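You operate a simulated robot arm through the tools that you are given. There is no shell and no other tool.

You run a simulated two-armed robot. Do the job below in one go: nothing can be reset, and whatever is moved stays where it is left.

JOB
Move the green pin to the small hole, reset the grey slider, then take off the teal cap.
Fine: slide the slider all the way back first; it ends against the pin. Free the grey star knob; the cap goes on the cap tray.

Only the result counts: the job must be done as asked and must still hold three seconds after the hand-in. Knocking over, shifting, dropping, spilling or breaking anything else fails it. A push-on lid holds only when it is set on centred and level and pressed home; a screw cap is set on level and turned clockwise until tight.

ROBOT AND FRAMES
Two 7-joint arms with fingered hands on one trunk that stands fixed in place. Base frame: the origin is at the foot of the trunk, x ahead of it, y to its left, z up; the work surface is at about z = 80. Lengths are in cm, angles in rad, forces in N, time in s.
The left shoulder is at [4.5, 17, 114.6], the right one opposite. With the tool pointing down near the work surface each hand reaches from about 28 to 76 cm from the base axis, measured 20 degrees to its own side. Payload 4 kg a hand.
Tool frame (each hand has its own): the origin (TCP) lies between the finger pads and is the grasp point; the fingertips stand 2.6 cm ahead of it; z points along the fingers, y is the line along which they close. The gripper opens to 13.2 cm; its body begins 7.3 cm behind the TCP. The gripper is a hand of 4 fingers: y runs from the thumb to the fingers, the wrist lies at [0, 0, -22.4] in the tool frame.
Orientation is that of the tool frame in the base frame, as a unit quaternion [x, y, z, w]. With the fingers straight down and closing along the base's y, the tool's x points along the base's -x, its y along +y and its z along -z.

CONTROLS
- The arms move only by the tool step_arm. It takes "left_steps", "right_steps" or both (then of equal length, played together; a hand with none holds still); each is a list of rows, each a list of 6 numbers: the shift along the base's x, y, z in cm, then the turn, a rotation vector about the base's x, y, z in rad. In form: [[x, y, z, wx, wy, wz], ...]. A call has 1 to 20 rows; each row shifts and turns the commanded pose from where the row before left it. A row lasts 0.2 s, in which the tool goes at most 5 cm and 0.15 rad; a call with a longer step from one row to the next is refused whole. Where a pose cannot be reached the arm comes as near as it can. A force on the tool above 40 N (or 10 N above the force at the start of the call, whichever is more), or a blocked arm, ends the call early, and 0.2 s more pass. In this call time passes only in rows, and 0.2 s behind the last. The reply holds the time, the measured pose of the TCP, the force on the tool along the base axes, the opening and the grip force, in the units named above and with some noise, with the torque about the TCP (base axes, N m) and any sound that the robot's microphone picked up.
- Cameras (640 x 400 px; columns grow to the right, rows downward): "scene" is now at [12.42, -4.24, 132.8]; the picture's right is [-0.47, -0.88, 0.00], its down [-0.46, 0.24, -0.86] and it looks along [0.76, -0.40, -0.52] (base axes); focal length 321 px, centre (320, 200). "left" rides on the left gripper at [-6.8, 0.2, -9.7] in its tool frame; the picture's right is [-0.02, -1.00, 0.00], its down [0.82, -0.02, -0.58] and it looks along [0.58, -0.01, 0.82] (tool axes); focal length 270 px, centre (320, 200). "right" rides on the right gripper at [6.9, 0.2, -9.7] in its tool frame; the picture's right is [-0.03, 1.00, 0.00], its down [-0.82, -0.02, -0.58] and it looks along [-0.58, -0.01, 0.82] (tool axes); focal length 270 px, centre (320, 200). There is no depth. A picture from a camera that has moved, and an enlarged one, comes with that camera's place and axes in the base frame and with its lens.
- capture(camera): a new picture of that camera. The clock stands still meanwhile.
- slide_trunk(by): moves the trunk up (or, below 0, down) by that many cm; the arms and the scene camera ride with it, the base frame stays. It gives what a move gives, with no picture.
- finger_targets(finger1, finger2, finger3, thumb_bend, hand): sets how far each is bent, from 0 (flat) to 1 (curled in); at 0.3 the hand is open as for a grip, at 0.7 the pads meet at the TCP. One left out holds its place. A second passes; each finger stops where it meets its share of the squeeze, and holds until it gets a number again. It is the only way to open and close the hand. It gives what a move gives, with no picture; readings hold the bend of each and the force on the fingers (four entries, about 0 where the hand has none), thumb and palm.
- pan_tilt(pan, tilt): turns the head with the scene camera to pan (to the left, within 1.501 rad either way) and tilt (down, from -0.506 to 1.204), counted from straight ahead of the robot (the tilt from the chest, where the trunk bows). It gives what a move gives.
- close_up(camera, box): a new picture of the part [left, top, right, bottom] of that camera's present view, enlarged. The clock stands still meanwhile.
- finish_job(): hands the job in; it is judged then, once.

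Places have to be worked out from the pictures, the camera data and where the tool is seen. Open the grippers and draw the arms clear of the work before you hand the job in, unless the task says otherwise.

The tools are called after "Emit:" by a JSON object that holds its "fn" and its "kwargs". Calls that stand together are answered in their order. step_arm: Moves the arms, as the interface text tells. Its arguments: {"type":"object","properties":{"left_steps":{"type":"array","items":{"type":"array","items":{"type":"number"}}},"right_steps":{"type":"array","items":{"type":"array","items":{"type":"number"}}}},"required":[]} The other tools are called the same way: slide_trunk (by) moves the trunk up or down; finger_targets (finger1, finger2, finger3, thumb_bend, hand) moves the fingers one by one; pan_tilt (pan, tilt) turns the head that bears the scene camera; capture (camera) takes a picture; close_up (camera, box) takes an enlarged picture of a part of a camera's view; finish_job () hands the job in.

At the start:

```text
clock: 0.0
left_ee_pos: [47.17, -2.13, 106.62]
left_orientation: [0.0, 1.0, 0.0, 0.0]
left_force: [0.3, 0.6, -0.2]
left_ft_torque: [0.02, 0.0, -0.04]
left_gripper_width: 13.19
left_grasp_force: 0.0
left_shape: jaw
left_bend: [0.3, 0.3, 0.3, 0.3]
left_finger forces: [0.0, 0.0, 0.1, 0.0, 0.0, 0.0]
right_ee_pos: [42.53, -50.57, 113.88]
right_orientation: [-0.001, 1.0, 0.0, -0.001]
right_force: [-0.3, 0.3, -0.6]
right_ft_torque: [0.01, 0.0, -0.01]
right_gripper_width: 13.18
right_grasp_force: 0.1
right_shape: jaw
right_bend: [0.3, 0.3, 0.3, 0.3]
right_finger forces: [0.1, 0.1, 0.0, 0.0, 0.1, 0.0]
trunk travel left (down, up): [-37.5, 38.0]
head pan, tilt (commanded): [-0.489, 0.543]
```

scene: 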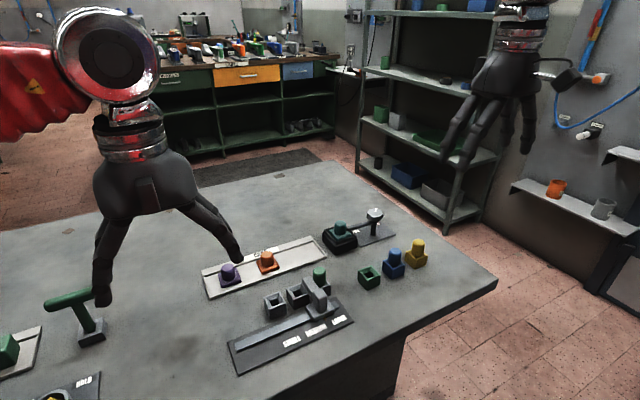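
right: 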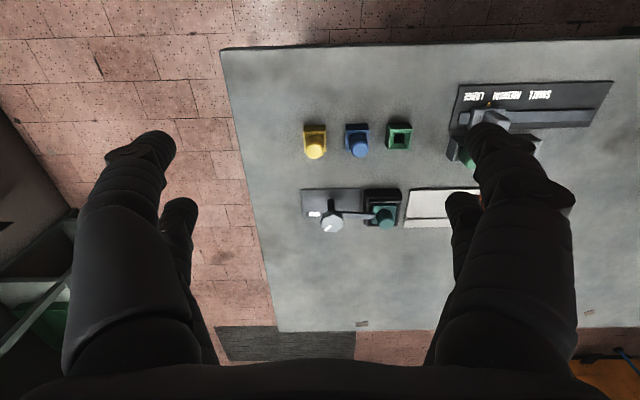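
left: 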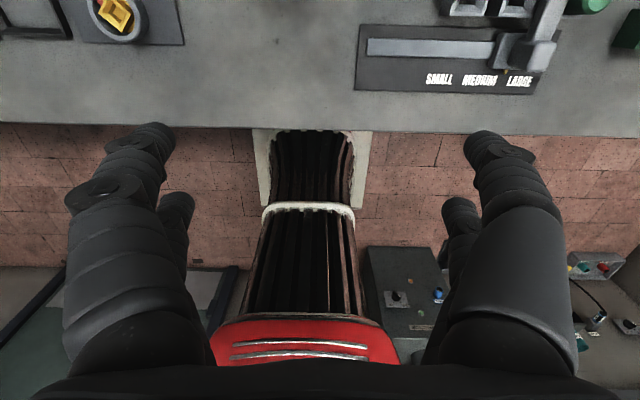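

I start by looking at the scene closely, since the arms hide part of it. I take enlarged views of the middle and left of the table.

Emit:
{"fn": "close_up", "kwargs": {"camera": "scene", "box": [190, 190, 450, 380]}}

Emit:
{"fn": "close_up", "kwargs": {"camera": "scene", "box": [0, 260, 200, 400]}}

Emit:
{"fn": "close_up", "kwargs": {"camera": "right", "box": [280, 60, 640, 260]}}

Emit:
{"fn": "close_up", "kwargs": {"camera": "left", "box": [340, 0, 640, 130]}}

```text
2.11 times, centred on (320, 285) of scene
camera zoom: at [12.42, -4.24, 132.8], right [-0.47, -0.88, 0.0], down [-0.46, 0.24, -0.86], along [0.76, -0.4, -0.52], focal length 676 px, centre (320, 21)
```

zoom: 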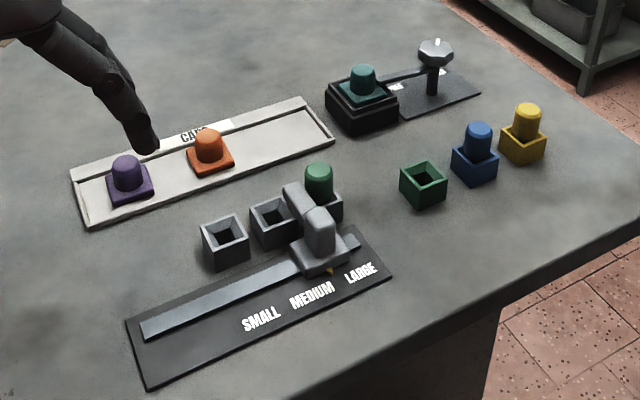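

```text
2.86 times, centred on (100, 330) of scene
camera zoom: at [12.42, -4.24, 132.8], right [-0.47, -0.88, 0.0], down [-0.46, 0.24, -0.86], along [0.76, -0.4, -0.52], focal length 918 px, centre (949, -171)
```

zoom: 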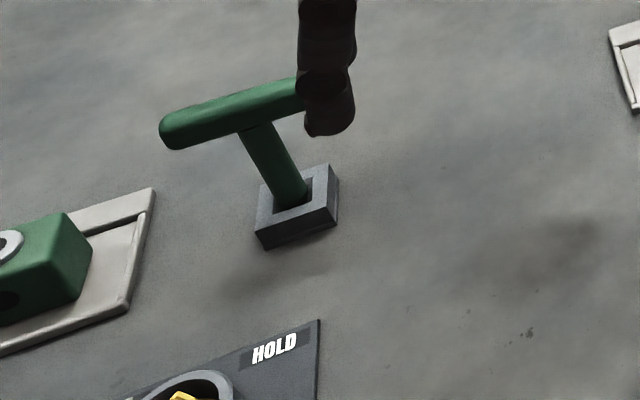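

```text
1.78 times, centred on (460, 160) of right
camera zoom: at [35.73, -50.28, 123.57], right [0.03, 1.0, 0.0], down [0.82, -0.02, 0.58], along [0.58, -0.01, -0.82], focal length 480 px, centre (71, 271)
```

zoom: 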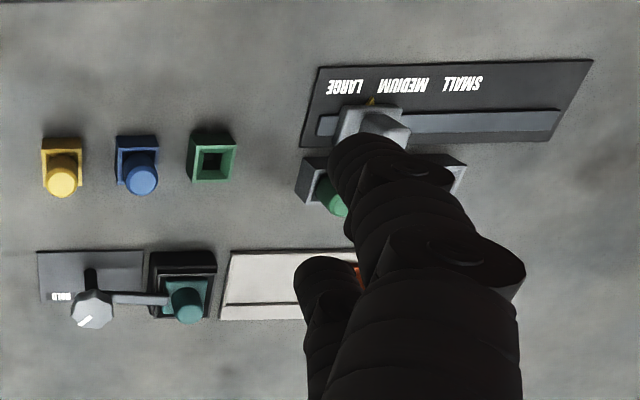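

```text
2.13 times, centred on (490, 65) of left
camera zoom: at [54.02, -1.96, 116.33], right [0.02, -1.0, 0.0], down [-0.82, -0.02, 0.58], along [-0.58, -0.01, -0.82], focal length 577 px, centre (-43, 488)
```

zoom: 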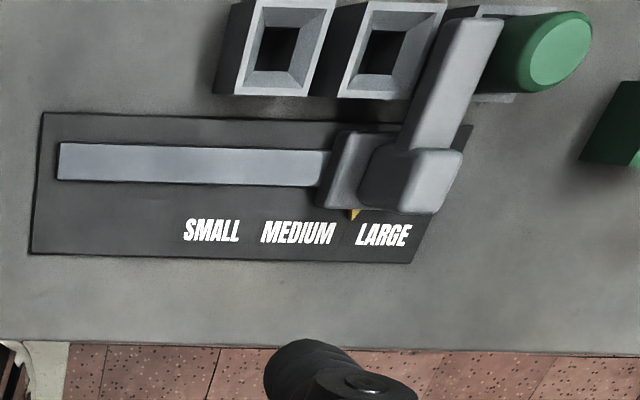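

The layout: a slider with an arm over three grey sockets, with the green pin in the right-hand one (LARGE). Behind it are the cap tray with two caps, and the teal cap held by the star knob's arm. I first draw the left hand away to the left so it doesn't block the view.

Emit:
{"fn": "step_arm", "kwargs": {"left_steps": [[0, 4.5, 0.5, 0, 0, 0], [0, 4.5, 0.5, 0, 0, 0], [0, 4.5, 0.5, 0, 0, 0], [0, 4.5, 0.5, 0, 0, 0], [0, 4.5, 0.5, 0, 0, 0], [0, 4.5, 0.5, 0, 0, 0], [-1, 4.5, 0, 0, 0, 0]]}}

Emit:
{"fn": "capture", "kwargs": {"camera": "scene"}}

```text
clock: 1.6
left_ee_pos: [45.9, 29.43, 109.87]
left_orientation: [0.002, 1.0, 0.0, 0.001]
left_force: [-0.2, -0.5, -0.2]
left_ft_torque: [0.02, -0.03, -0.02]
left_gripper_width: 13.22
left_grasp_force: 0.0
left_shape: jaw
left_bend: [0.3, 0.3, 0.3, 0.3]
left_finger forces: [0.0, 0.0, 0.1, 0.0, 0.0, 0.0]
right_ee_pos: [42.44, -50.41, 113.94]
right_orientation: [0.0, 1.0, -0.001, 0.0]
right_force: [-0.3, -0.3, -0.5]
right_ft_torque: [-0.02, 0.0, -0.01]
right_gripper_width: 13.19
right_grasp_force: 0.0
right_shape: jaw
right_bend: [0.3, 0.3, 0.3, 0.3]
right_finger forces: [0.0, 0.1, 0.0, 0.0, 0.1, 0.0]
trunk travel left (down, up): [-37.5, 38.0]
head pan, tilt (commanded): [-0.489, 0.543]
```

```text
taken
camera scene: at [12.32, -4.14, 132.82], right [-0.47, -0.88, 0.0], down [-0.46, 0.24, -0.86], along [0.76, -0.4, -0.52], focal length 321 px, centre (320, 200)
```

scene: 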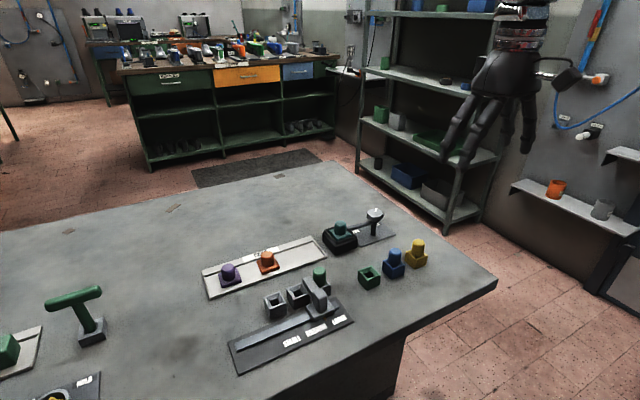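

The view is clear now. I zoom in on the slider with its pin, on the teal cap with the star knob, and on the tray.

Emit:
{"fn": "close_up", "kwargs": {"camera": "scene", "box": [255, 260, 365, 330]}}

Emit:
{"fn": "close_up", "kwargs": {"camera": "scene", "box": [315, 200, 405, 260]}}

Emit:
{"fn": "close_up", "kwargs": {"camera": "scene", "box": [195, 230, 335, 310]}}

Emit:
{"fn": "close_up", "kwargs": {"camera": "scene", "box": [220, 290, 360, 380]}}

```text
5.71 times, centred on (310, 295) of scene
camera zoom: at [12.32, -4.14, 132.82], right [-0.47, -0.88, 0.0], down [-0.46, 0.24, -0.86], along [0.76, -0.4, -0.52], focal length 1836 px, centre (377, -343)
```

zoom: 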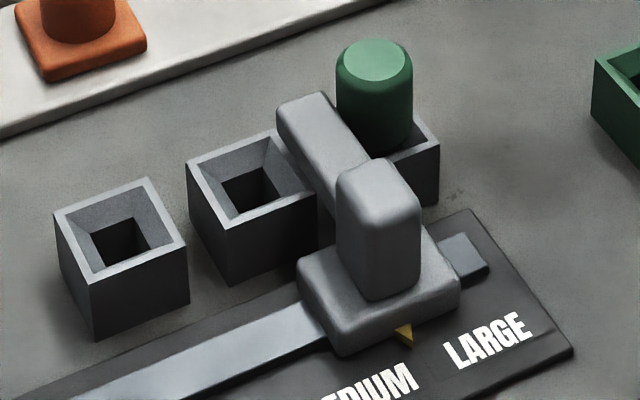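

```text
6.67 times, centred on (360, 230) of scene
camera zoom: at [12.32, -4.14, 132.82], right [-0.47, -0.88, 0.0], down [-0.46, 0.24, -0.86], along [0.76, -0.4, -0.52], focal length 2142 px, centre (53, 0)
```

zoom: 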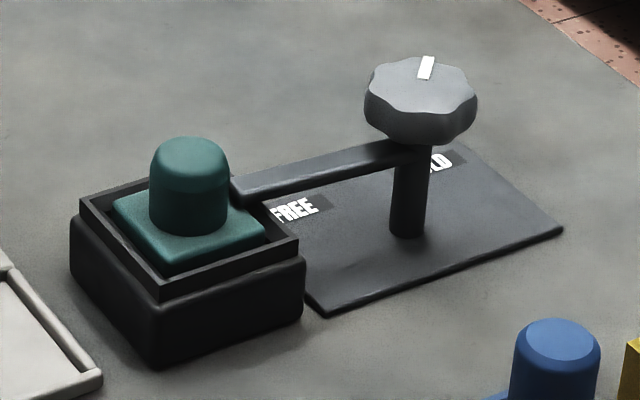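

```text
4.57 times, centred on (265, 270) of scene
camera zoom: at [12.32, -4.14, 132.82], right [-0.47, -0.88, 0.0], down [-0.46, 0.24, -0.86], along [0.76, -0.4, -0.52], focal length 1469 px, centre (571, -120)
```

zoom: 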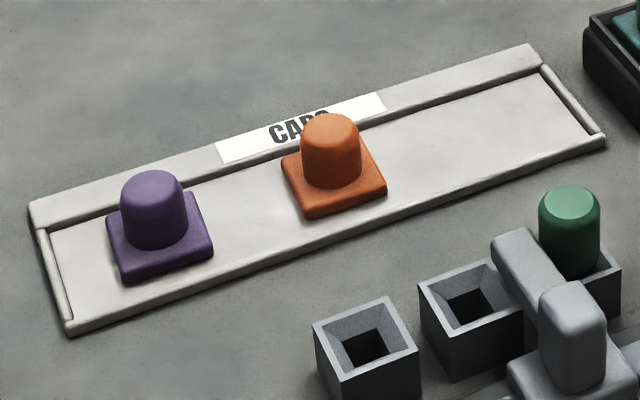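

```text
4.44 times, centred on (290, 335) of scene
camera zoom: at [12.32, -4.14, 132.82], right [-0.47, -0.88, 0.0], down [-0.46, 0.24, -0.86], along [0.76, -0.4, -0.52], focal length 1428 px, centre (453, -400)
```

zoom: 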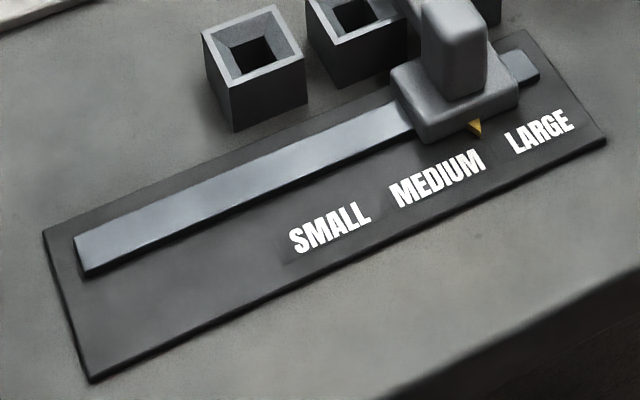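

The star knob's mark points at HOLD and its arm lies over the teal cap. Turning it about 90° counter-clockwise seen from above should bring it to FREE. I bring the right hand, kept high, over the middle so its camera gives a second view for locating things.

Emit:
{"fn": "step_arm", "kwargs": {"right_steps": [[0, 4.5, 0, 0, 0, 0], [0, 4.5, 0, 0, 0, 0], [0, 4.5, 0, 0, 0, 0], [0, 4.5, 0, 0, 0, 0], [0, 0, 0, 0, 0, 0]]}}

Emit:
{"fn": "capture", "kwargs": {"camera": "right"}}

Emit:
{"fn": "close_up", "kwargs": {"camera": "right", "box": [180, 60, 480, 250]}}

```text
clock: 2.8
left_ee_pos: [45.99, 29.39, 109.86]
left_orientation: [0.0, 1.0, -0.001, 0.0]
left_force: [0.5, -0.1, -0.2]
left_ft_torque: [0.01, 0.04, -0.03]
left_gripper_width: 13.21
left_grasp_force: 0.1
left_shape: jaw
left_bend: [0.3, 0.3, 0.3, 0.3]
left_finger forces: [0.0, 0.0, 0.1, 0.0, 0.1, 0.0]
right_ee_pos: [42.49, -32.5, 113.9]
right_orientation: [0.001, 1.0, 0.0, 0.0]
right_force: [-0.1, -0.1, 0.3]
right_ft_torque: [-0.01, -0.01, 0.0]
right_gripper_width: 13.2
right_grasp_force: 0.1
right_shape: jaw
right_bend: [0.3, 0.3, 0.3, 0.3]
right_finger forces: [0.0, 0.0, 0.1, 0.0, 0.1, 0.1]
trunk travel left (down, up): [-37.5, 38.0]
head pan, tilt (commanded): [-0.489, 0.543]
```

```text
taken
camera right: at [35.75, -32.27, 123.54], right [0.03, 1.0, 0.0], down [0.82, -0.02, 0.58], along [0.58, -0.01, -0.82], focal length 270 px, centre (320, 200)
```

right: 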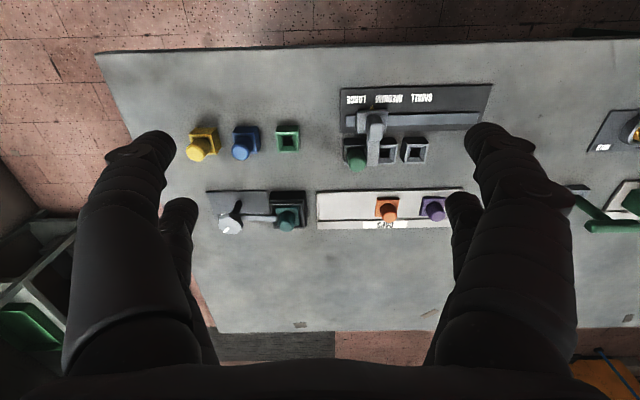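

```text
2.11 times, centred on (330, 155) of right
camera zoom: at [35.75, -32.27, 123.54], right [0.03, 1.0, 0.0], down [0.82, -0.02, 0.58], along [0.58, -0.01, -0.82], focal length 569 px, centre (299, 295)
```

zoom: 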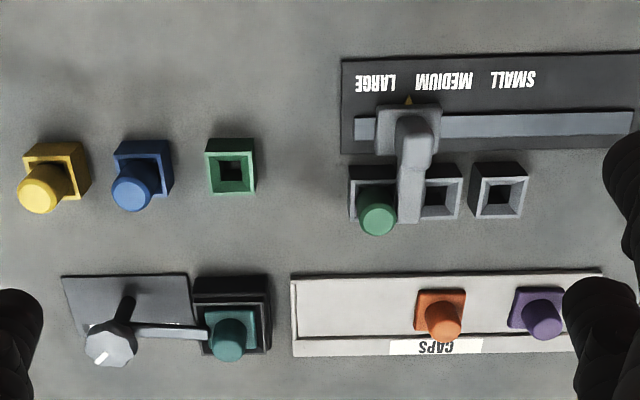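

I take finer zooms with the right camera to triangulate against the scene camera.

Emit:
{"fn": "close_up", "kwargs": {"camera": "right", "box": [330, 80, 450, 180]}}

Emit:
{"fn": "close_up", "kwargs": {"camera": "right", "box": [200, 170, 330, 250]}}

Emit:
{"fn": "close_up", "kwargs": {"camera": "right", "box": [300, 170, 480, 250]}}

```text
4.00 times, centred on (390, 130) of right
camera zoom: at [35.75, -32.27, 123.54], right [0.03, 1.0, 0.0], down [0.82, -0.02, 0.58], along [0.58, -0.01, -0.82], focal length 1081 px, centre (40, 480)
```

zoom: 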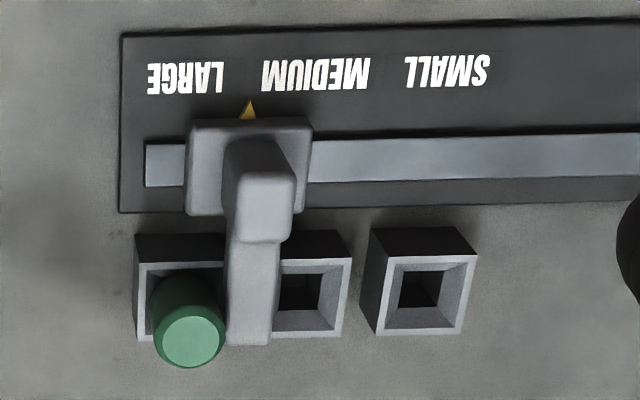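

```text
4.92 times, centred on (265, 210) of right
camera zoom: at [35.75, -32.27, 123.54], right [0.03, 1.0, 0.0], down [0.82, -0.02, 0.58], along [0.58, -0.01, -0.82], focal length 1331 px, centre (591, 151)
```

zoom: 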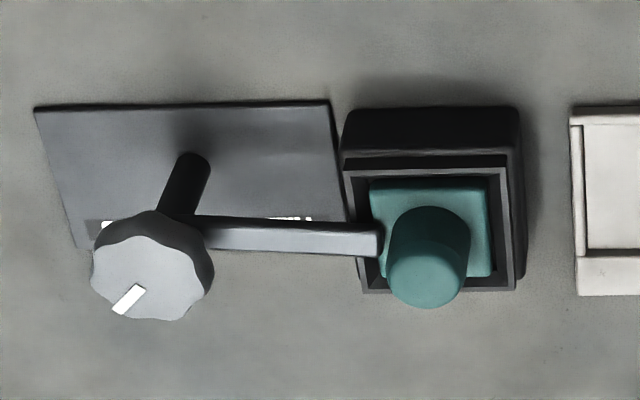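

```text
3.56 times, centred on (390, 210) of right
camera zoom: at [35.75, -32.27, 123.54], right [0.03, 1.0, 0.0], down [0.82, -0.02, 0.58], along [0.58, -0.01, -0.82], focal length 961 px, centre (71, 164)
```

zoom: 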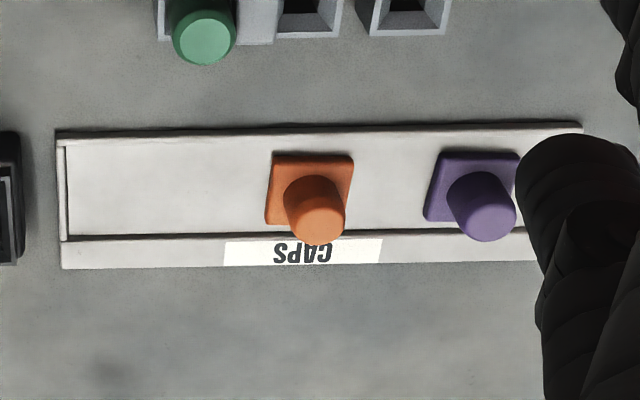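

Pin top comes out near [55.4, -26.9, 86.6], SMALL socket near [55.4, -17.0, 83.2], and slider post near [50.3, -24.4, 86.6]. Before choosing a grip I need to see how the fingers are arranged on the right hand, so I turn the head towards it.

Emit:
{"fn": "close_up", "kwargs": {"camera": "scene", "box": [300, 0, 560, 170]}}

Emit:
{"fn": "capture", "kwargs": {"camera": "left"}}

Emit:
{"fn": "capture", "kwargs": {"camera": "scene"}}

```text
2.35 times, centred on (430, 85) of scene
camera zoom: at [12.38, -4.27, 132.8], right [-0.47, -0.88, 0.0], down [-0.46, 0.24, -0.86], along [0.76, -0.4, -0.52], focal length 756 px, centre (61, 471)
```

zoom: 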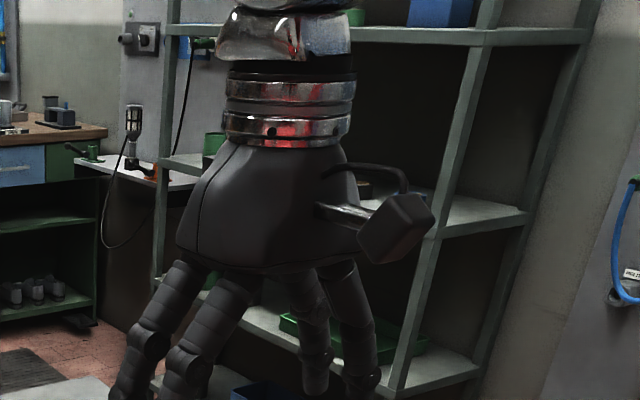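

```text
taken
camera left: at [52.9, 29.5, 119.49], right [0.02, -1.0, 0.0], down [-0.82, -0.02, 0.58], along [-0.58, -0.01, -0.82], focal length 270 px, centre (320, 200)
```

left: 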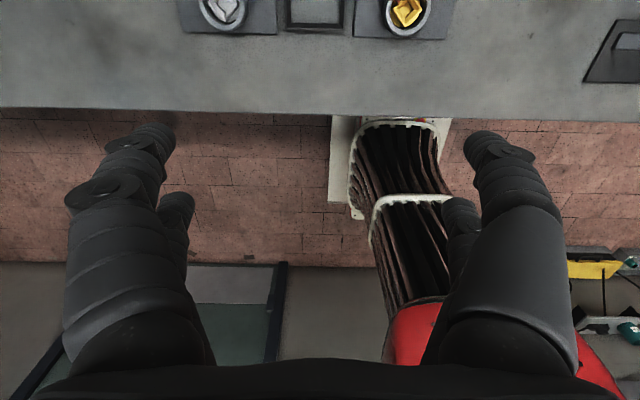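

```text
taken
camera scene: at [12.38, -4.27, 132.8], right [-0.47, -0.88, 0.0], down [-0.46, 0.24, -0.86], along [0.76, -0.4, -0.52], focal length 321 px, centre (320, 200)
```

scene: 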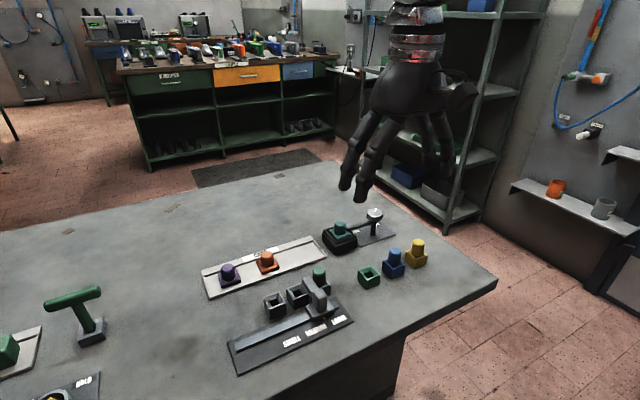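

The right hand has two fingers on each side. I close it in the air to see where the fingers end up when shut.

Emit:
{"fn": "finger_targets", "kwargs": {"hand": "right", "finger1": 0.6, "finger2": 0.6, "finger3": 0.6, "thumb_bend": 0.6}}

Emit:
{"fn": "capture", "kwargs": {"camera": "right"}}

Emit:
{"fn": "close_up", "kwargs": {"camera": "scene", "box": [320, 50, 500, 210]}}

```text
clock: 3.8
left_ee_pos: [46.04, 29.26, 109.86]
left_orientation: [0.0, 1.0, 0.001, 0.0]
left_force: [0.2, -0.2, 0.3]
left_ft_torque: [0.0, -0.01, 0.0]
left_gripper_width: 13.21
left_grasp_force: 0.0
left_shape: jaw
left_bend: [0.3, 0.3, 0.3, 0.3]
left_finger forces: [0.1, 0.1, 0.0, 0.0, 0.0, 0.1]
right_ee_pos: [42.52, -32.59, 113.84]
right_orientation: [0.001, 1.0, 0.0, 0.0]
right_force: [-0.8, 0.6, -0.2]
right_ft_torque: [0.01, -0.02, 0.0]
right_gripper_width: 3.3
right_grasp_force: 0.0
right_shape: fingers
right_bend: [0.6, 0.6, 0.6, 0.6]
right_finger forces: [0.0, 0.0, 0.1, 0.0, 0.1, 0.0]
trunk travel left (down, up): [-37.5, 38.0]
head pan, tilt (commanded): [-0.489, 0.543]
```

```text
taken
camera right: at [35.79, -32.27, 123.55], right [0.03, 1.0, 0.0], down [0.82, -0.02, 0.58], along [0.58, -0.01, -0.82], focal length 270 px, centre (320, 200)
```

right: 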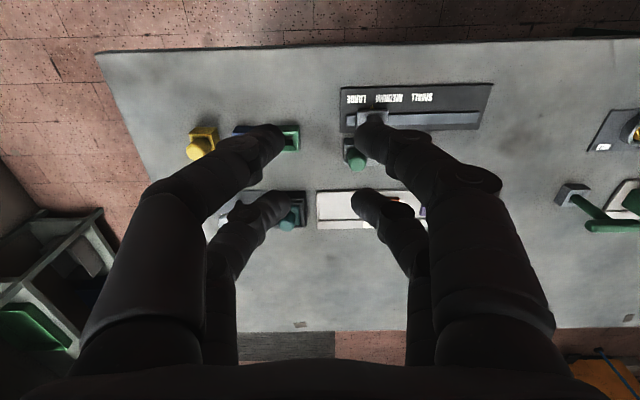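

```text
2.50 times, centred on (410, 130) of scene
camera zoom: at [12.41, -4.23, 132.8], right [-0.47, -0.88, 0.0], down [-0.46, 0.24, -0.86], along [0.76, -0.4, -0.52], focal length 803 px, centre (95, 375)
```

zoom: 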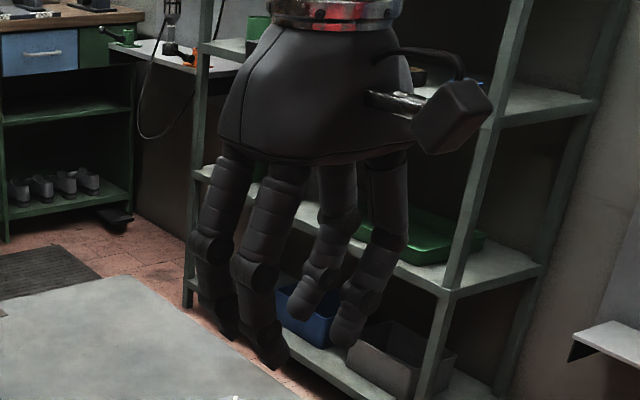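

At bend 0.6 the opening is 3.3 cm, with the two finger pairs about 3.7 cm apart along x. I will straddle the slider post with the far pair, so I open partly to 0.5 and come down to a point well above the post first.

Emit:
{"fn": "finger_targets", "kwargs": {"hand": "right", "finger1": 0.5, "finger2": 0.5, "finger3": 0.5, "thumb_bend": 0.5}}

Emit:
{"fn": "step_arm", "kwargs": {"right_steps": [[1.5, 2.05, -3.0, 0, 0, 0], [1.5, 2.05, -3.0, 0, 0, 0], [1.5, 2.05, -3.0, 0, 0, 0], [1.6, 2.05, -3.0, 0, 0, 0], [0, 0, -3.0, 0, 0, 0], [0, 0, 0, 0, 0, 0]]}}

Emit:
{"fn": "capture", "kwargs": {"camera": "right"}}

Emit:
{"fn": "close_up", "kwargs": {"camera": "scene", "box": [230, 180, 420, 340]}}

```text
clock: 4.8
left_ee_pos: [46.02, 29.36, 109.83]
left_orientation: [0.0, 1.0, -0.001, 0.0]
left_force: [-0.5, -0.3, 0.8]
left_ft_torque: [-0.01, 0.03, -0.01]
left_gripper_width: 13.18
left_grasp_force: 0.0
left_shape: jaw
left_bend: [0.3, 0.3, 0.3, 0.3]
left_finger forces: [0.0, 0.0, 0.0, 0.0, 0.0, 0.0]
right_ee_pos: [42.51, -32.65, 113.9]
right_orientation: [0.001, 1.0, -0.001, 0.0]
right_force: [1.7, 0.3, -0.4]
right_ft_torque: [0.01, 0.0, -0.03]
right_gripper_width: 6.52
right_grasp_force: 0.0
right_shape: fingers
right_bend: [0.5, 0.5, 0.5, 0.5]
right_finger forces: [0.0, 0.0, 0.0, 0.0, 0.0, 0.0]
trunk travel left (down, up): [-37.5, 38.0]
head pan, tilt (commanded): [-0.489, 0.543]
```

```text
clock: 6.2
left_ee_pos: [46.06, 29.33, 109.81]
left_orientation: [0.0, 1.0, 0.0, 0.0]
left_force: [-0.1, 0.5, -0.1]
left_ft_torque: [0.0, 0.02, -0.01]
left_gripper_width: 13.21
left_grasp_force: 0.0
left_shape: jaw
left_bend: [0.3, 0.3, 0.3, 0.3]
left_finger forces: [0.1, 0.1, 0.1, 0.0, 0.1, 0.0]
right_ee_pos: [48.67, -24.21, 98.9]
right_orientation: [0.0, 1.0, 0.0, 0.0]
right_force: [-0.1, -0.2, -0.6]
right_ft_torque: [-0.01, 0.0, -0.01]
right_gripper_width: 6.54
right_grasp_force: 0.2
right_shape: fingers
right_bend: [0.5, 0.5, 0.5, 0.5]
right_finger forces: [0.1, 0.1, 0.0, 0.0, 0.0, 0.0]
trunk travel left (down, up): [-37.5, 38.0]
head pan, tilt (commanded): [-0.489, 0.543]
```

```text
taken
camera right: at [41.85, -23.94, 108.58], right [0.03, 1.0, 0.0], down [0.82, -0.02, 0.58], along [0.58, -0.01, -0.82], focal length 270 px, centre (320, 200)
```

right: 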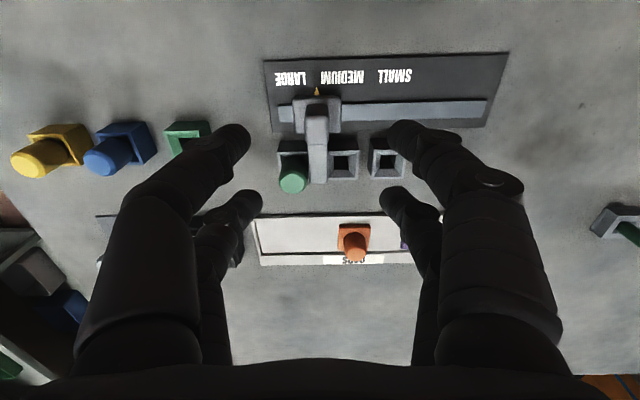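

```text
2.50 times, centred on (325, 260) of scene
camera zoom: at [12.42, -4.22, 132.8], right [-0.47, -0.88, 0.0], down [-0.46, 0.24, -0.86], along [0.76, -0.4, -0.52], focal length 803 px, centre (308, 50)
```

zoom: 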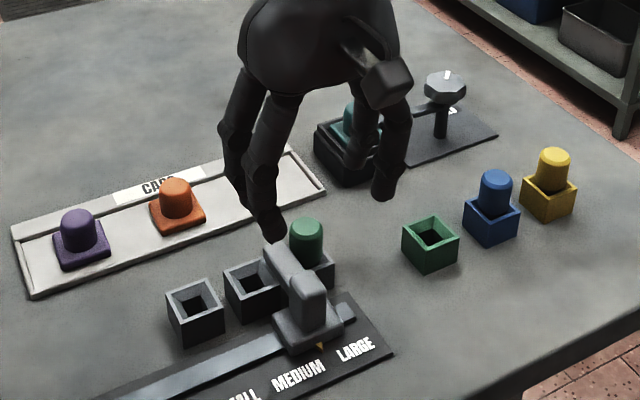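

The hand is over the post with the arm and pin where I estimated. I descend to 91, with the tips still above everything, and check the alignment.

Emit:
{"fn": "step_arm", "kwargs": {"right_steps": [[0, 0, -2.6, 0, 0, 0], [0, 0, -2.6, 0, 0, 0], [0, 0, -2.6, 0, 0, 0], [0, 0, 0, 0, 0, 0]]}}

Emit:
{"fn": "capture", "kwargs": {"camera": "right"}}

Emit:
{"fn": "close_up", "kwargs": {"camera": "scene", "box": [250, 220, 370, 330]}}

```text
clock: 7.2
left_ee_pos: [46.0, 29.26, 109.78]
left_orientation: [0.0, 1.0, 0.0, 0.0]
left_force: [-0.3, 0.2, 0.6]
left_ft_torque: [0.03, -0.02, 0.02]
left_gripper_width: 13.2
left_grasp_force: 0.1
left_shape: jaw
left_bend: [0.3, 0.3, 0.3, 0.3]
left_finger forces: [0.0, 0.1, 0.0, 0.2, 0.0, 0.0]
right_ee_pos: [48.57, -24.5, 91.04]
right_orientation: [0.0, 1.0, 0.0, 0.0]
right_force: [-0.4, -1.3, -0.6]
right_ft_torque: [-0.04, 0.01, 0.03]
right_gripper_width: 6.52
right_grasp_force: 0.0
right_shape: fingers
right_bend: [0.5, 0.5, 0.5, 0.5]
right_finger forces: [0.0, 0.0, 0.1, 0.0, 0.0, 0.1]
trunk travel left (down, up): [-37.5, 38.0]
head pan, tilt (commanded): [-0.489, 0.543]
```

```text
taken
camera right: at [41.82, -24.19, 100.73], right [0.03, 1.0, 0.0], down [0.82, -0.02, 0.58], along [0.58, -0.01, -0.82], focal length 270 px, centre (320, 200)
```

right: 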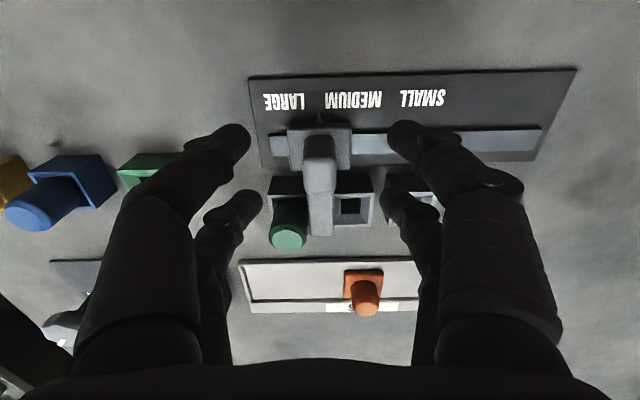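

```text
3.64 times, centred on (310, 275) of scene
camera zoom: at [12.37, -4.22, 132.81], right [-0.47, -0.88, 0.0], down [-0.46, 0.24, -0.86], along [0.76, -0.4, -0.52], focal length 1168 px, centre (356, -73)
```

zoom: 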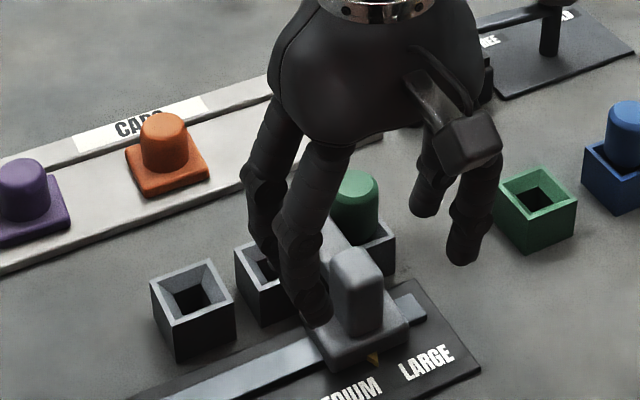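

The post sits centred between the fingers, at about x = 50.2 and y = -24.3. I lower to z ≈ 86 so the tips stay above the carriage block.

Emit:
{"fn": "step_arm", "kwargs": {"right_steps": [[0, 0.15, -1.3, 0, 0, 0], [0, 0, -1.3, 0, 0, 0], [0, 0, -1.2, 0, 0, 0], [0, 0, -1.2, 0, 0, 0], [0, 0, 0, 0, 0, 0]]}}

Emit:
{"fn": "finger_targets", "kwargs": {"hand": "right", "finger1": 0.58, "finger2": 0.58, "finger3": 0.58, "thumb_bend": 0.58}}

Emit:
{"fn": "capture", "kwargs": {"camera": "right"}}

Emit:
{"fn": "close_up", "kwargs": {"camera": "scene", "box": [250, 220, 370, 330]}}

```text
clock: 8.4
left_ee_pos: [46.11, 29.31, 109.81]
left_orientation: [-0.001, 1.0, 0.0, 0.0]
left_force: [-0.4, 0.0, 0.0]
left_ft_torque: [0.01, 0.02, 0.0]
left_gripper_width: 13.19
left_grasp_force: 0.1
left_shape: jaw
left_bend: [0.3, 0.3, 0.3, 0.3]
left_finger forces: [0.0, 0.0, 0.0, 0.1, 0.0, 0.1]
right_ee_pos: [48.67, -24.25, 86.11]
right_orientation: [0.0, 1.0, 0.001, 0.0]
right_force: [-0.5, -0.1, -0.7]
right_ft_torque: [0.0, 0.02, -0.01]
right_gripper_width: 6.53
right_grasp_force: 0.1
right_shape: fingers
right_bend: [0.5, 0.5, 0.5, 0.5]
right_finger forces: [0.0, 0.0, 0.0, 0.0, 0.0, 0.1]
trunk travel left (down, up): [-37.5, 38.0]
head pan, tilt (commanded): [-0.489, 0.543]
```

```text
clock: 9.4
left_ee_pos: [46.0, 29.32, 109.76]
left_orientation: [-0.001, 1.0, -0.001, 0.0]
left_force: [0.2, -0.3, -0.1]
left_ft_torque: [-0.01, -0.04, 0.01]
left_gripper_width: 13.2
left_grasp_force: 0.1
left_shape: jaw
left_bend: [0.3, 0.3, 0.3, 0.3]
left_finger forces: [0.1, 0.0, 0.1, 0.0, 0.0, 0.0]
right_ee_pos: [48.54, -24.21, 86.16]
right_orientation: [0.0, 1.0, -0.001, 0.0]
right_force: [0.5, -0.4, 0.1]
right_ft_torque: [-0.01, -0.02, 0.01]
right_gripper_width: 4.29
right_grasp_force: 0.0
right_shape: fingers
right_bend: [0.57, 0.57, 0.57, 0.57]
right_finger forces: [0.0, 0.0, 0.1, 0.0, 0.0, 0.0]
trunk travel left (down, up): [-37.5, 38.0]
head pan, tilt (commanded): [-0.489, 0.543]
```

```text
taken
camera right: at [41.84, -23.96, 95.82], right [0.03, 1.0, 0.0], down [0.82, -0.02, 0.58], along [0.58, -0.01, -0.82], focal length 270 px, centre (320, 200)
```

right: 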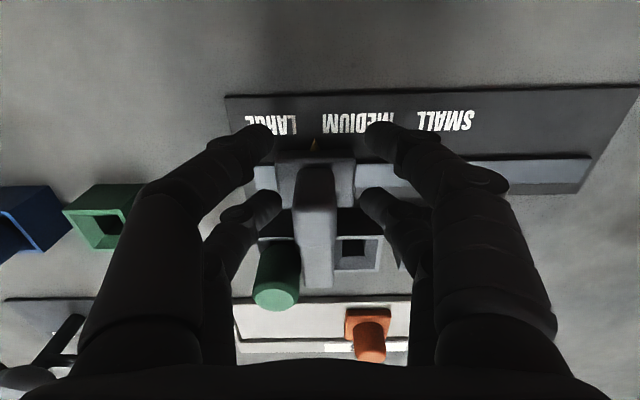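

```text
3.64 times, centred on (310, 275) of scene
camera zoom: at [12.43, -4.23, 132.8], right [-0.47, -0.88, 0.0], down [-0.46, 0.24, -0.86], along [0.76, -0.4, -0.52], focal length 1168 px, centre (356, -73)
```

zoom: 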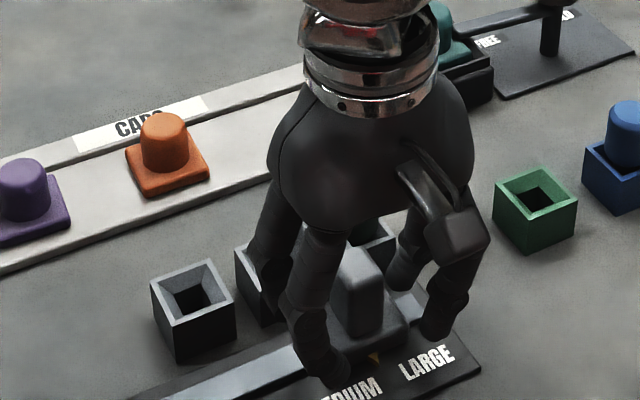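

The far finger pair straddles the post with about 1 cm of play. I push it left in small steps, watching the force.

Emit:
{"fn": "step_arm", "kwargs": {"right_steps": [[0, 0.8, 0, 0, 0, 0], [0, 0.8, 0, 0, 0, 0], [0, 0.8, 0, 0, 0, 0], [0, 0.8, 0, 0, 0, 0], [0, 0.8, 0, 0, 0, 0], [0, 0, 0, 0, 0, 0]]}}

Emit:
{"fn": "close_up", "kwargs": {"camera": "scene", "box": [230, 220, 370, 350]}}

```text
clock: 10.8
left_ee_pos: [45.96, 29.21, 109.89]
left_orientation: [-0.001, 1.0, 0.0, 0.0]
left_force: [-0.1, -0.5, -0.1]
left_ft_torque: [-0.01, 0.03, -0.01]
left_gripper_width: 13.19
left_grasp_force: 0.1
left_shape: jaw
left_bend: [0.3, 0.3, 0.3, 0.3]
left_finger forces: [0.0, 0.1, 0.1, 0.1, 0.1, 0.1]
right_ee_pos: [48.6, -20.22, 86.14]
right_orientation: [0.0, 1.0, 0.0, 0.0]
right_force: [0.2, -1.8, 0.4]
right_ft_torque: [-0.05, -0.04, 0.0]
right_gripper_width: 4.3
right_grasp_force: 1.1
right_shape: fingers
right_bend: [0.57, 0.57, 0.55, 0.57]
right_finger forces: [0.1, 0.0, 1.6, 0.0, 0.0, 0.0]
trunk travel left (down, up): [-37.5, 38.0]
head pan, tilt (commanded): [-0.489, 0.543]
```

```text
3.08 times, centred on (300, 285) of scene
camera zoom: at [12.41, -4.25, 132.8], right [-0.47, -0.88, 0.0], down [-0.46, 0.24, -0.86], along [0.76, -0.4, -0.52], focal length 989 px, centre (382, -62)
```

zoom: 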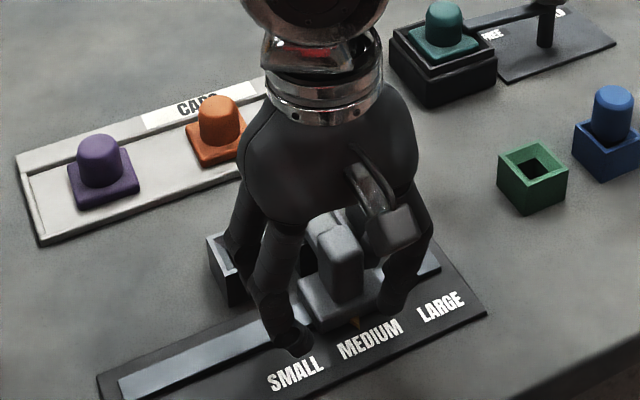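

The slider follows with only about 2 N. I keep pushing left toward its end stop.

Emit:
{"fn": "step_arm", "kwargs": {"right_steps": [[0, 0.8, 0, 0, 0, 0], [0, 0.8, 0, 0, 0, 0], [0, 0.8, 0, 0, 0, 0], [0, 0.8, 0, 0, 0, 0], [0, 0.8, 0, 0, 0, 0], [0, 0.8, 0, 0, 0, 0], [0, 0.8, 0, 0, 0, 0], [0, 0.8, 0, 0, 0, 0], [0, 0.8, 0, 0, 0, 0], [0, 0, 0, 0, 0, 0]]}}

Emit:
{"fn": "capture", "kwargs": {"camera": "scene"}}

```text
clock: 13.0
left_ee_pos: [45.93, 29.22, 109.73]
left_orientation: [0.0, 1.0, 0.0, 0.0]
left_force: [0.2, 0.0, 0.2]
left_ft_torque: [-0.02, -0.01, 0.03]
left_gripper_width: 13.19
left_grasp_force: 0.1
left_shape: jaw
left_bend: [0.3, 0.3, 0.3, 0.3]
left_finger forces: [0.0, 0.0, 0.0, 0.1, 0.0, 0.0]
right_ee_pos: [47.75, -14.79, 86.86]
right_orientation: [0.0, 1.0, 0.001, 0.0]
right_force: [1.2, -1.9, -1.4]
right_ft_torque: [0.01, 0.01, 0.0]
right_gripper_width: 4.32
right_grasp_force: 0.3
right_shape: fingers
right_bend: [0.57, 0.57, 0.54, 0.57]
right_finger forces: [0.0, 0.0, 1.8, 0.0, 0.0, 0.0]
right hand out of reach, approached as far as the arm can: row 7, 8, 9
trunk travel left (down, up): [-37.5, 38.0]
head pan, tilt (commanded): [-0.489, 0.543]
```

```text
taken
camera scene: at [12.45, -4.25, 132.8], right [-0.47, -0.88, 0.0], down [-0.46, 0.24, -0.86], along [0.76, -0.4, -0.52], focal length 321 px, centre (320, 200)
```

scene: 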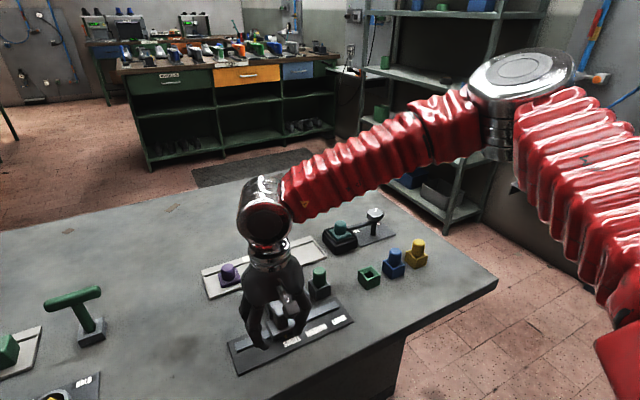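

The right arm reaches its limit at y ≈ -15 at this height, while the slider still has a few cm to go. The initial pose shows the arms reach further across when the hand is nearer shoulder height. I'll back off, lift clear, raise the left hand too, and then lower the trunk.

Emit:
{"fn": "step_arm", "kwargs": {"right_steps": [[0, -0.7, 0, 0, 0, 0], [0, -0.7, 0, 0, 0, 0], [0, 0, 1.5, 0, 0, 0], [0, 0, 1.5, 0, 0, 0], [0, 0, 2.5, 0, 0, 0], [0, -1, 4, 0, 0, 0], [0, -1, 4, 0, 0, 0], [0, -1, 4, 0, 0, 0], [0, 0, 4, 0, 0, 0], [0, 0, 0, 0, 0, 0]]}}

Emit:
{"fn": "capture", "kwargs": {"camera": "scene"}}

```text
clock: 15.2
left_ee_pos: [46.05, 29.22, 109.8]
left_orientation: [0.0, 1.0, 0.0, -0.001]
left_force: [-0.7, 0.3, 0.2]
left_ft_torque: [0.0, 0.03, -0.02]
left_gripper_width: 13.18
left_grasp_force: 0.3
left_shape: jaw
left_bend: [0.3, 0.3, 0.3, 0.3]
left_finger forces: [0.0, 0.1, 0.0, 0.0, 0.0, 0.0]
right_ee_pos: [47.86, -18.7, 108.26]
right_orientation: [0.0, 1.0, 0.0, -0.001]
right_force: [0.1, -0.6, -0.2]
right_ft_torque: [0.0, -0.04, -0.01]
right_gripper_width: 4.29
right_grasp_force: 0.0
right_shape: fingers
right_bend: [0.57, 0.57, 0.57, 0.57]
right_finger forces: [0.1, 0.0, 0.1, 0.0, 0.1, 0.0]
trunk travel left (down, up): [-37.5, 38.0]
head pan, tilt (commanded): [-0.489, 0.543]
```

```text
taken
camera scene: at [12.45, -4.24, 132.79], right [-0.47, -0.88, 0.0], down [-0.46, 0.24, -0.86], along [0.76, -0.4, -0.52], focal length 321 px, centre (320, 200)
```

scene: 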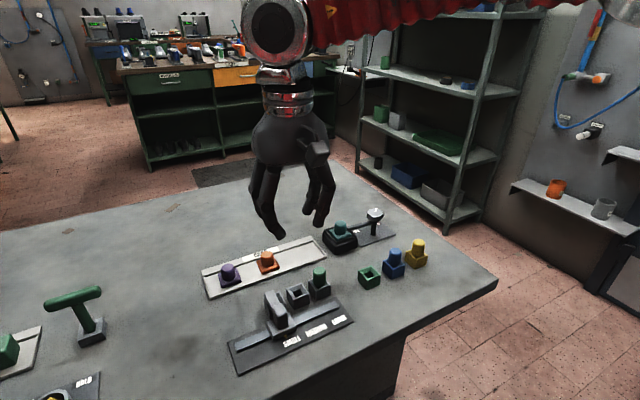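

The slider now stands over the SMALL region and the pin is still in LARGE. I raise both hands a bit more so the ride down keeps them clear, then lower the trunk by 14 cm.

Emit:
{"fn": "step_arm", "kwargs": {"left_steps": [[0, 0, 4, 0, 0, 0], [0, 0, 4, 0, 0, 0], [0, 0, 4, 0, 0, 0], [0, 0, 0, 0, 0, 0]], "right_steps": [[0, -1, 3, 0, 0, 0], [0, -1, 3, 0, 0, 0], [0, -1, 3, 0, 0, 0], [0, 0, 0, 0, 0, 0]]}}

Emit:
{"fn": "slide_trunk", "kwargs": {"by": -14}}

Emit:
{"fn": "capture", "kwargs": {"camera": "scene"}}

Emit:
{"fn": "capture", "kwargs": {"camera": "right"}}

```text
clock: 16.2
left_ee_pos: [46.29, 29.34, 121.92]
left_orientation: [0.0, 1.0, 0.0, -0.001]
left_force: [-0.6, -0.3, -1.1]
left_ft_torque: [-0.04, 0.03, -0.03]
left_gripper_width: 13.18
left_grasp_force: 0.1
left_shape: jaw
left_bend: [0.3, 0.3, 0.3, 0.3]
left_finger forces: [0.1, 0.0, 0.1, 0.0, 0.0, 0.0]
right_ee_pos: [47.81, -22.01, 117.54]
right_orientation: [0.0, 1.0, 0.0, -0.001]
right_force: [0.2, 0.4, -0.5]
right_ft_torque: [0.01, 0.05, 0.0]
right_gripper_width: 4.31
right_grasp_force: 0.1
right_shape: fingers
right_bend: [0.57, 0.57, 0.57, 0.57]
right_finger forces: [0.0, 0.0, 0.0, 0.0, 0.0, 0.0]
trunk travel left (down, up): [-37.5, 38.0]
head pan, tilt (commanded): [-0.489, 0.543]
```

```text
clock: 17.9
left_ee_pos: [46.12, 29.34, 107.88]
left_orientation: [0.001, 1.0, 0.0, 0.001]
left_force: [-0.5, 0.4, -0.2]
left_ft_torque: [0.02, 0.02, -0.02]
left_gripper_width: 13.21
left_grasp_force: 0.0
left_shape: jaw
left_bend: [0.3, 0.3, 0.3, 0.3]
left_finger forces: [0.1, 0.0, 0.1, 0.0, 0.0, 0.0]
right_ee_pos: [47.65, -22.09, 103.62]
right_orientation: [0.0, 1.0, 0.0, 0.0]
right_force: [-0.4, 0.3, 0.1]
right_ft_torque: [-0.02, -0.03, 0.02]
right_gripper_width: 4.28
right_grasp_force: 0.1
right_shape: fingers
right_bend: [0.57, 0.57, 0.57, 0.57]
right_finger forces: [0.0, 0.0, 0.1, 0.0, 0.1, 0.0]
trunk travel left (down, up): [-23.5, 52.0]
head pan, tilt (commanded): [-0.489, 0.543]
```

```text
taken
camera scene: at [17.15, -4.24, 118.48], right [-0.47, -0.88, 0.0], down [-0.46, 0.24, -0.86], along [0.76, -0.4, -0.52], focal length 321 px, centre (320, 200)
```

scene: 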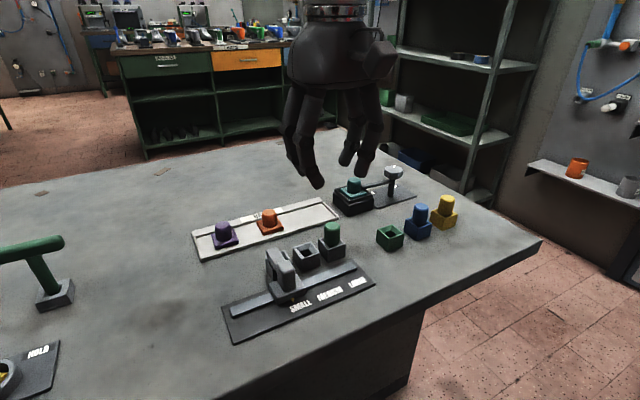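

```text
taken
camera right: at [40.91, -21.85, 113.25], right [0.03, 1.0, 0.0], down [0.82, -0.02, 0.58], along [0.58, -0.01, -0.82], focal length 270 px, centre (320, 200)
```

right: 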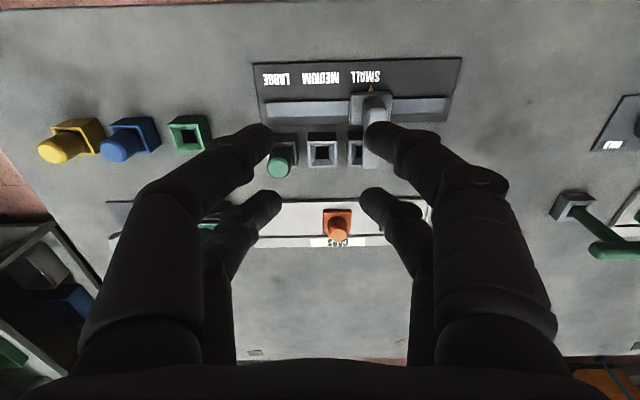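

The trunk came down and forward a little, and the right camera shows the slider pointer now at SMALL. I zoom in to relocate the post precisely.

Emit:
{"fn": "close_up", "kwargs": {"camera": "scene", "box": [210, 200, 390, 350]}}

Emit:
{"fn": "close_up", "kwargs": {"camera": "right", "box": [250, 60, 470, 180]}}

```text
2.67 times, centred on (300, 275) of scene
camera zoom: at [17.15, -4.24, 118.48], right [-0.47, -0.88, 0.0], down [-0.46, 0.24, -0.86], along [0.76, -0.4, -0.52], focal length 857 px, centre (373, 0)
```

zoom: 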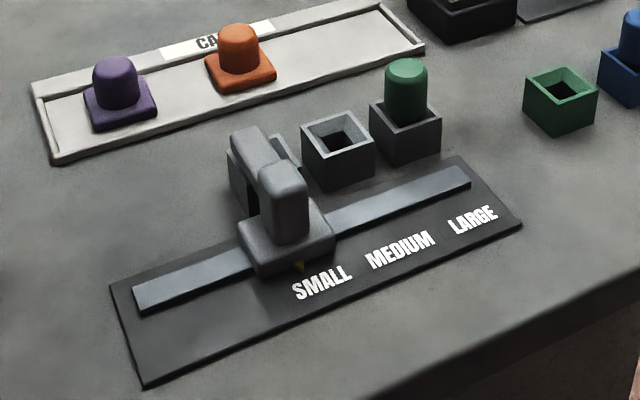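

```text
2.91 times, centred on (360, 120) of right
camera zoom: at [40.91, -21.85, 113.25], right [0.03, 1.0, 0.0], down [0.82, -0.02, 0.58], along [0.58, -0.01, -0.82], focal length 786 px, centre (204, 433)
```

zoom: 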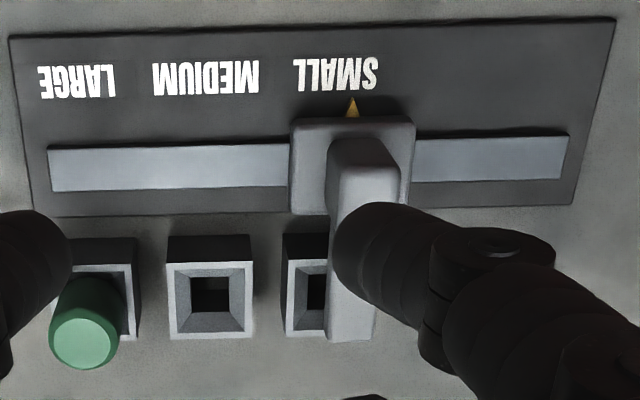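

The post is at about [50, -16.2] now. I move over it, check that the reach is fine at the new trunk height, and descend around it again.

Emit:
{"fn": "step_arm", "kwargs": {"right_steps": [[0.5, 3.0, -3, 0, 0, 0], [0.45, 3.0, -3, 0, 0, 0], [0, 0, -4, 0, 0, 0], [0, 0, -2.5, 0, 0, 0], [0, 0, 0, 0, 0, 0]]}}

Emit:
{"fn": "capture", "kwargs": {"camera": "right"}}

Emit:
{"fn": "close_up", "kwargs": {"camera": "scene", "box": [210, 180, 390, 350]}}

```text
clock: 19.1
left_ee_pos: [46.04, 29.34, 107.79]
left_orientation: [0.0, 1.0, 0.0, 0.001]
left_force: [-0.6, 0.5, 0.2]
left_ft_torque: [0.01, 0.02, 0.03]
left_gripper_width: 13.18
left_grasp_force: 0.1
left_shape: jaw
left_bend: [0.3, 0.3, 0.3, 0.3]
left_finger forces: [0.0, 0.0, 0.0, 0.0, 0.0, 0.0]
right_ee_pos: [48.89, -16.04, 90.98]
right_orientation: [0.0, 1.0, 0.0, 0.0]
right_force: [0.1, -0.2, -0.5]
right_ft_torque: [-0.03, 0.0, 0.01]
right_gripper_width: 4.28
right_grasp_force: 0.1
right_shape: fingers
right_bend: [0.57, 0.57, 0.57, 0.57]
right_finger forces: [0.0, 0.0, 0.0, 0.1, 0.0, 0.0]
trunk travel left (down, up): [-23.5, 52.0]
head pan, tilt (commanded): [-0.489, 0.543]
```

```text
taken
camera right: at [42.04, -15.79, 100.61], right [0.03, 1.0, 0.0], down [0.82, -0.02, 0.58], along [0.58, -0.01, -0.82], focal length 270 px, centre (320, 200)
```

right: 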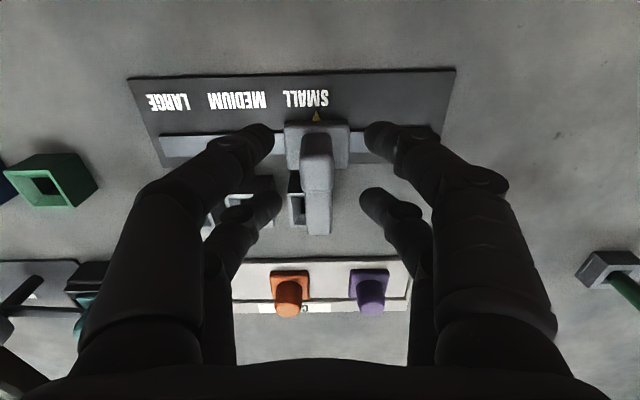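

```text
2.35 times, centred on (300, 265) of scene
camera zoom: at [17.2, -4.23, 118.47], right [-0.47, -0.88, 0.0], down [-0.46, 0.24, -0.86], along [0.76, -0.4, -0.52], focal length 756 px, centre (367, 47)
```

zoom: 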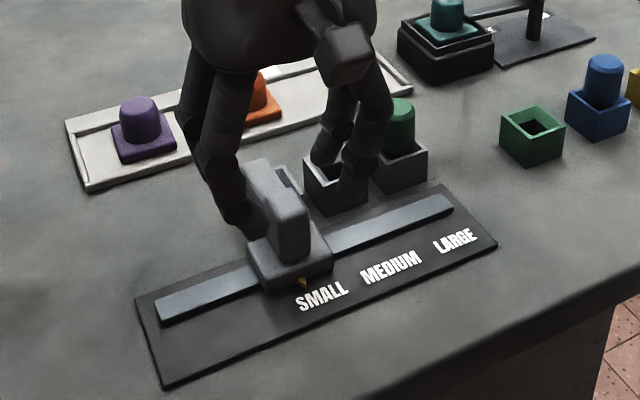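

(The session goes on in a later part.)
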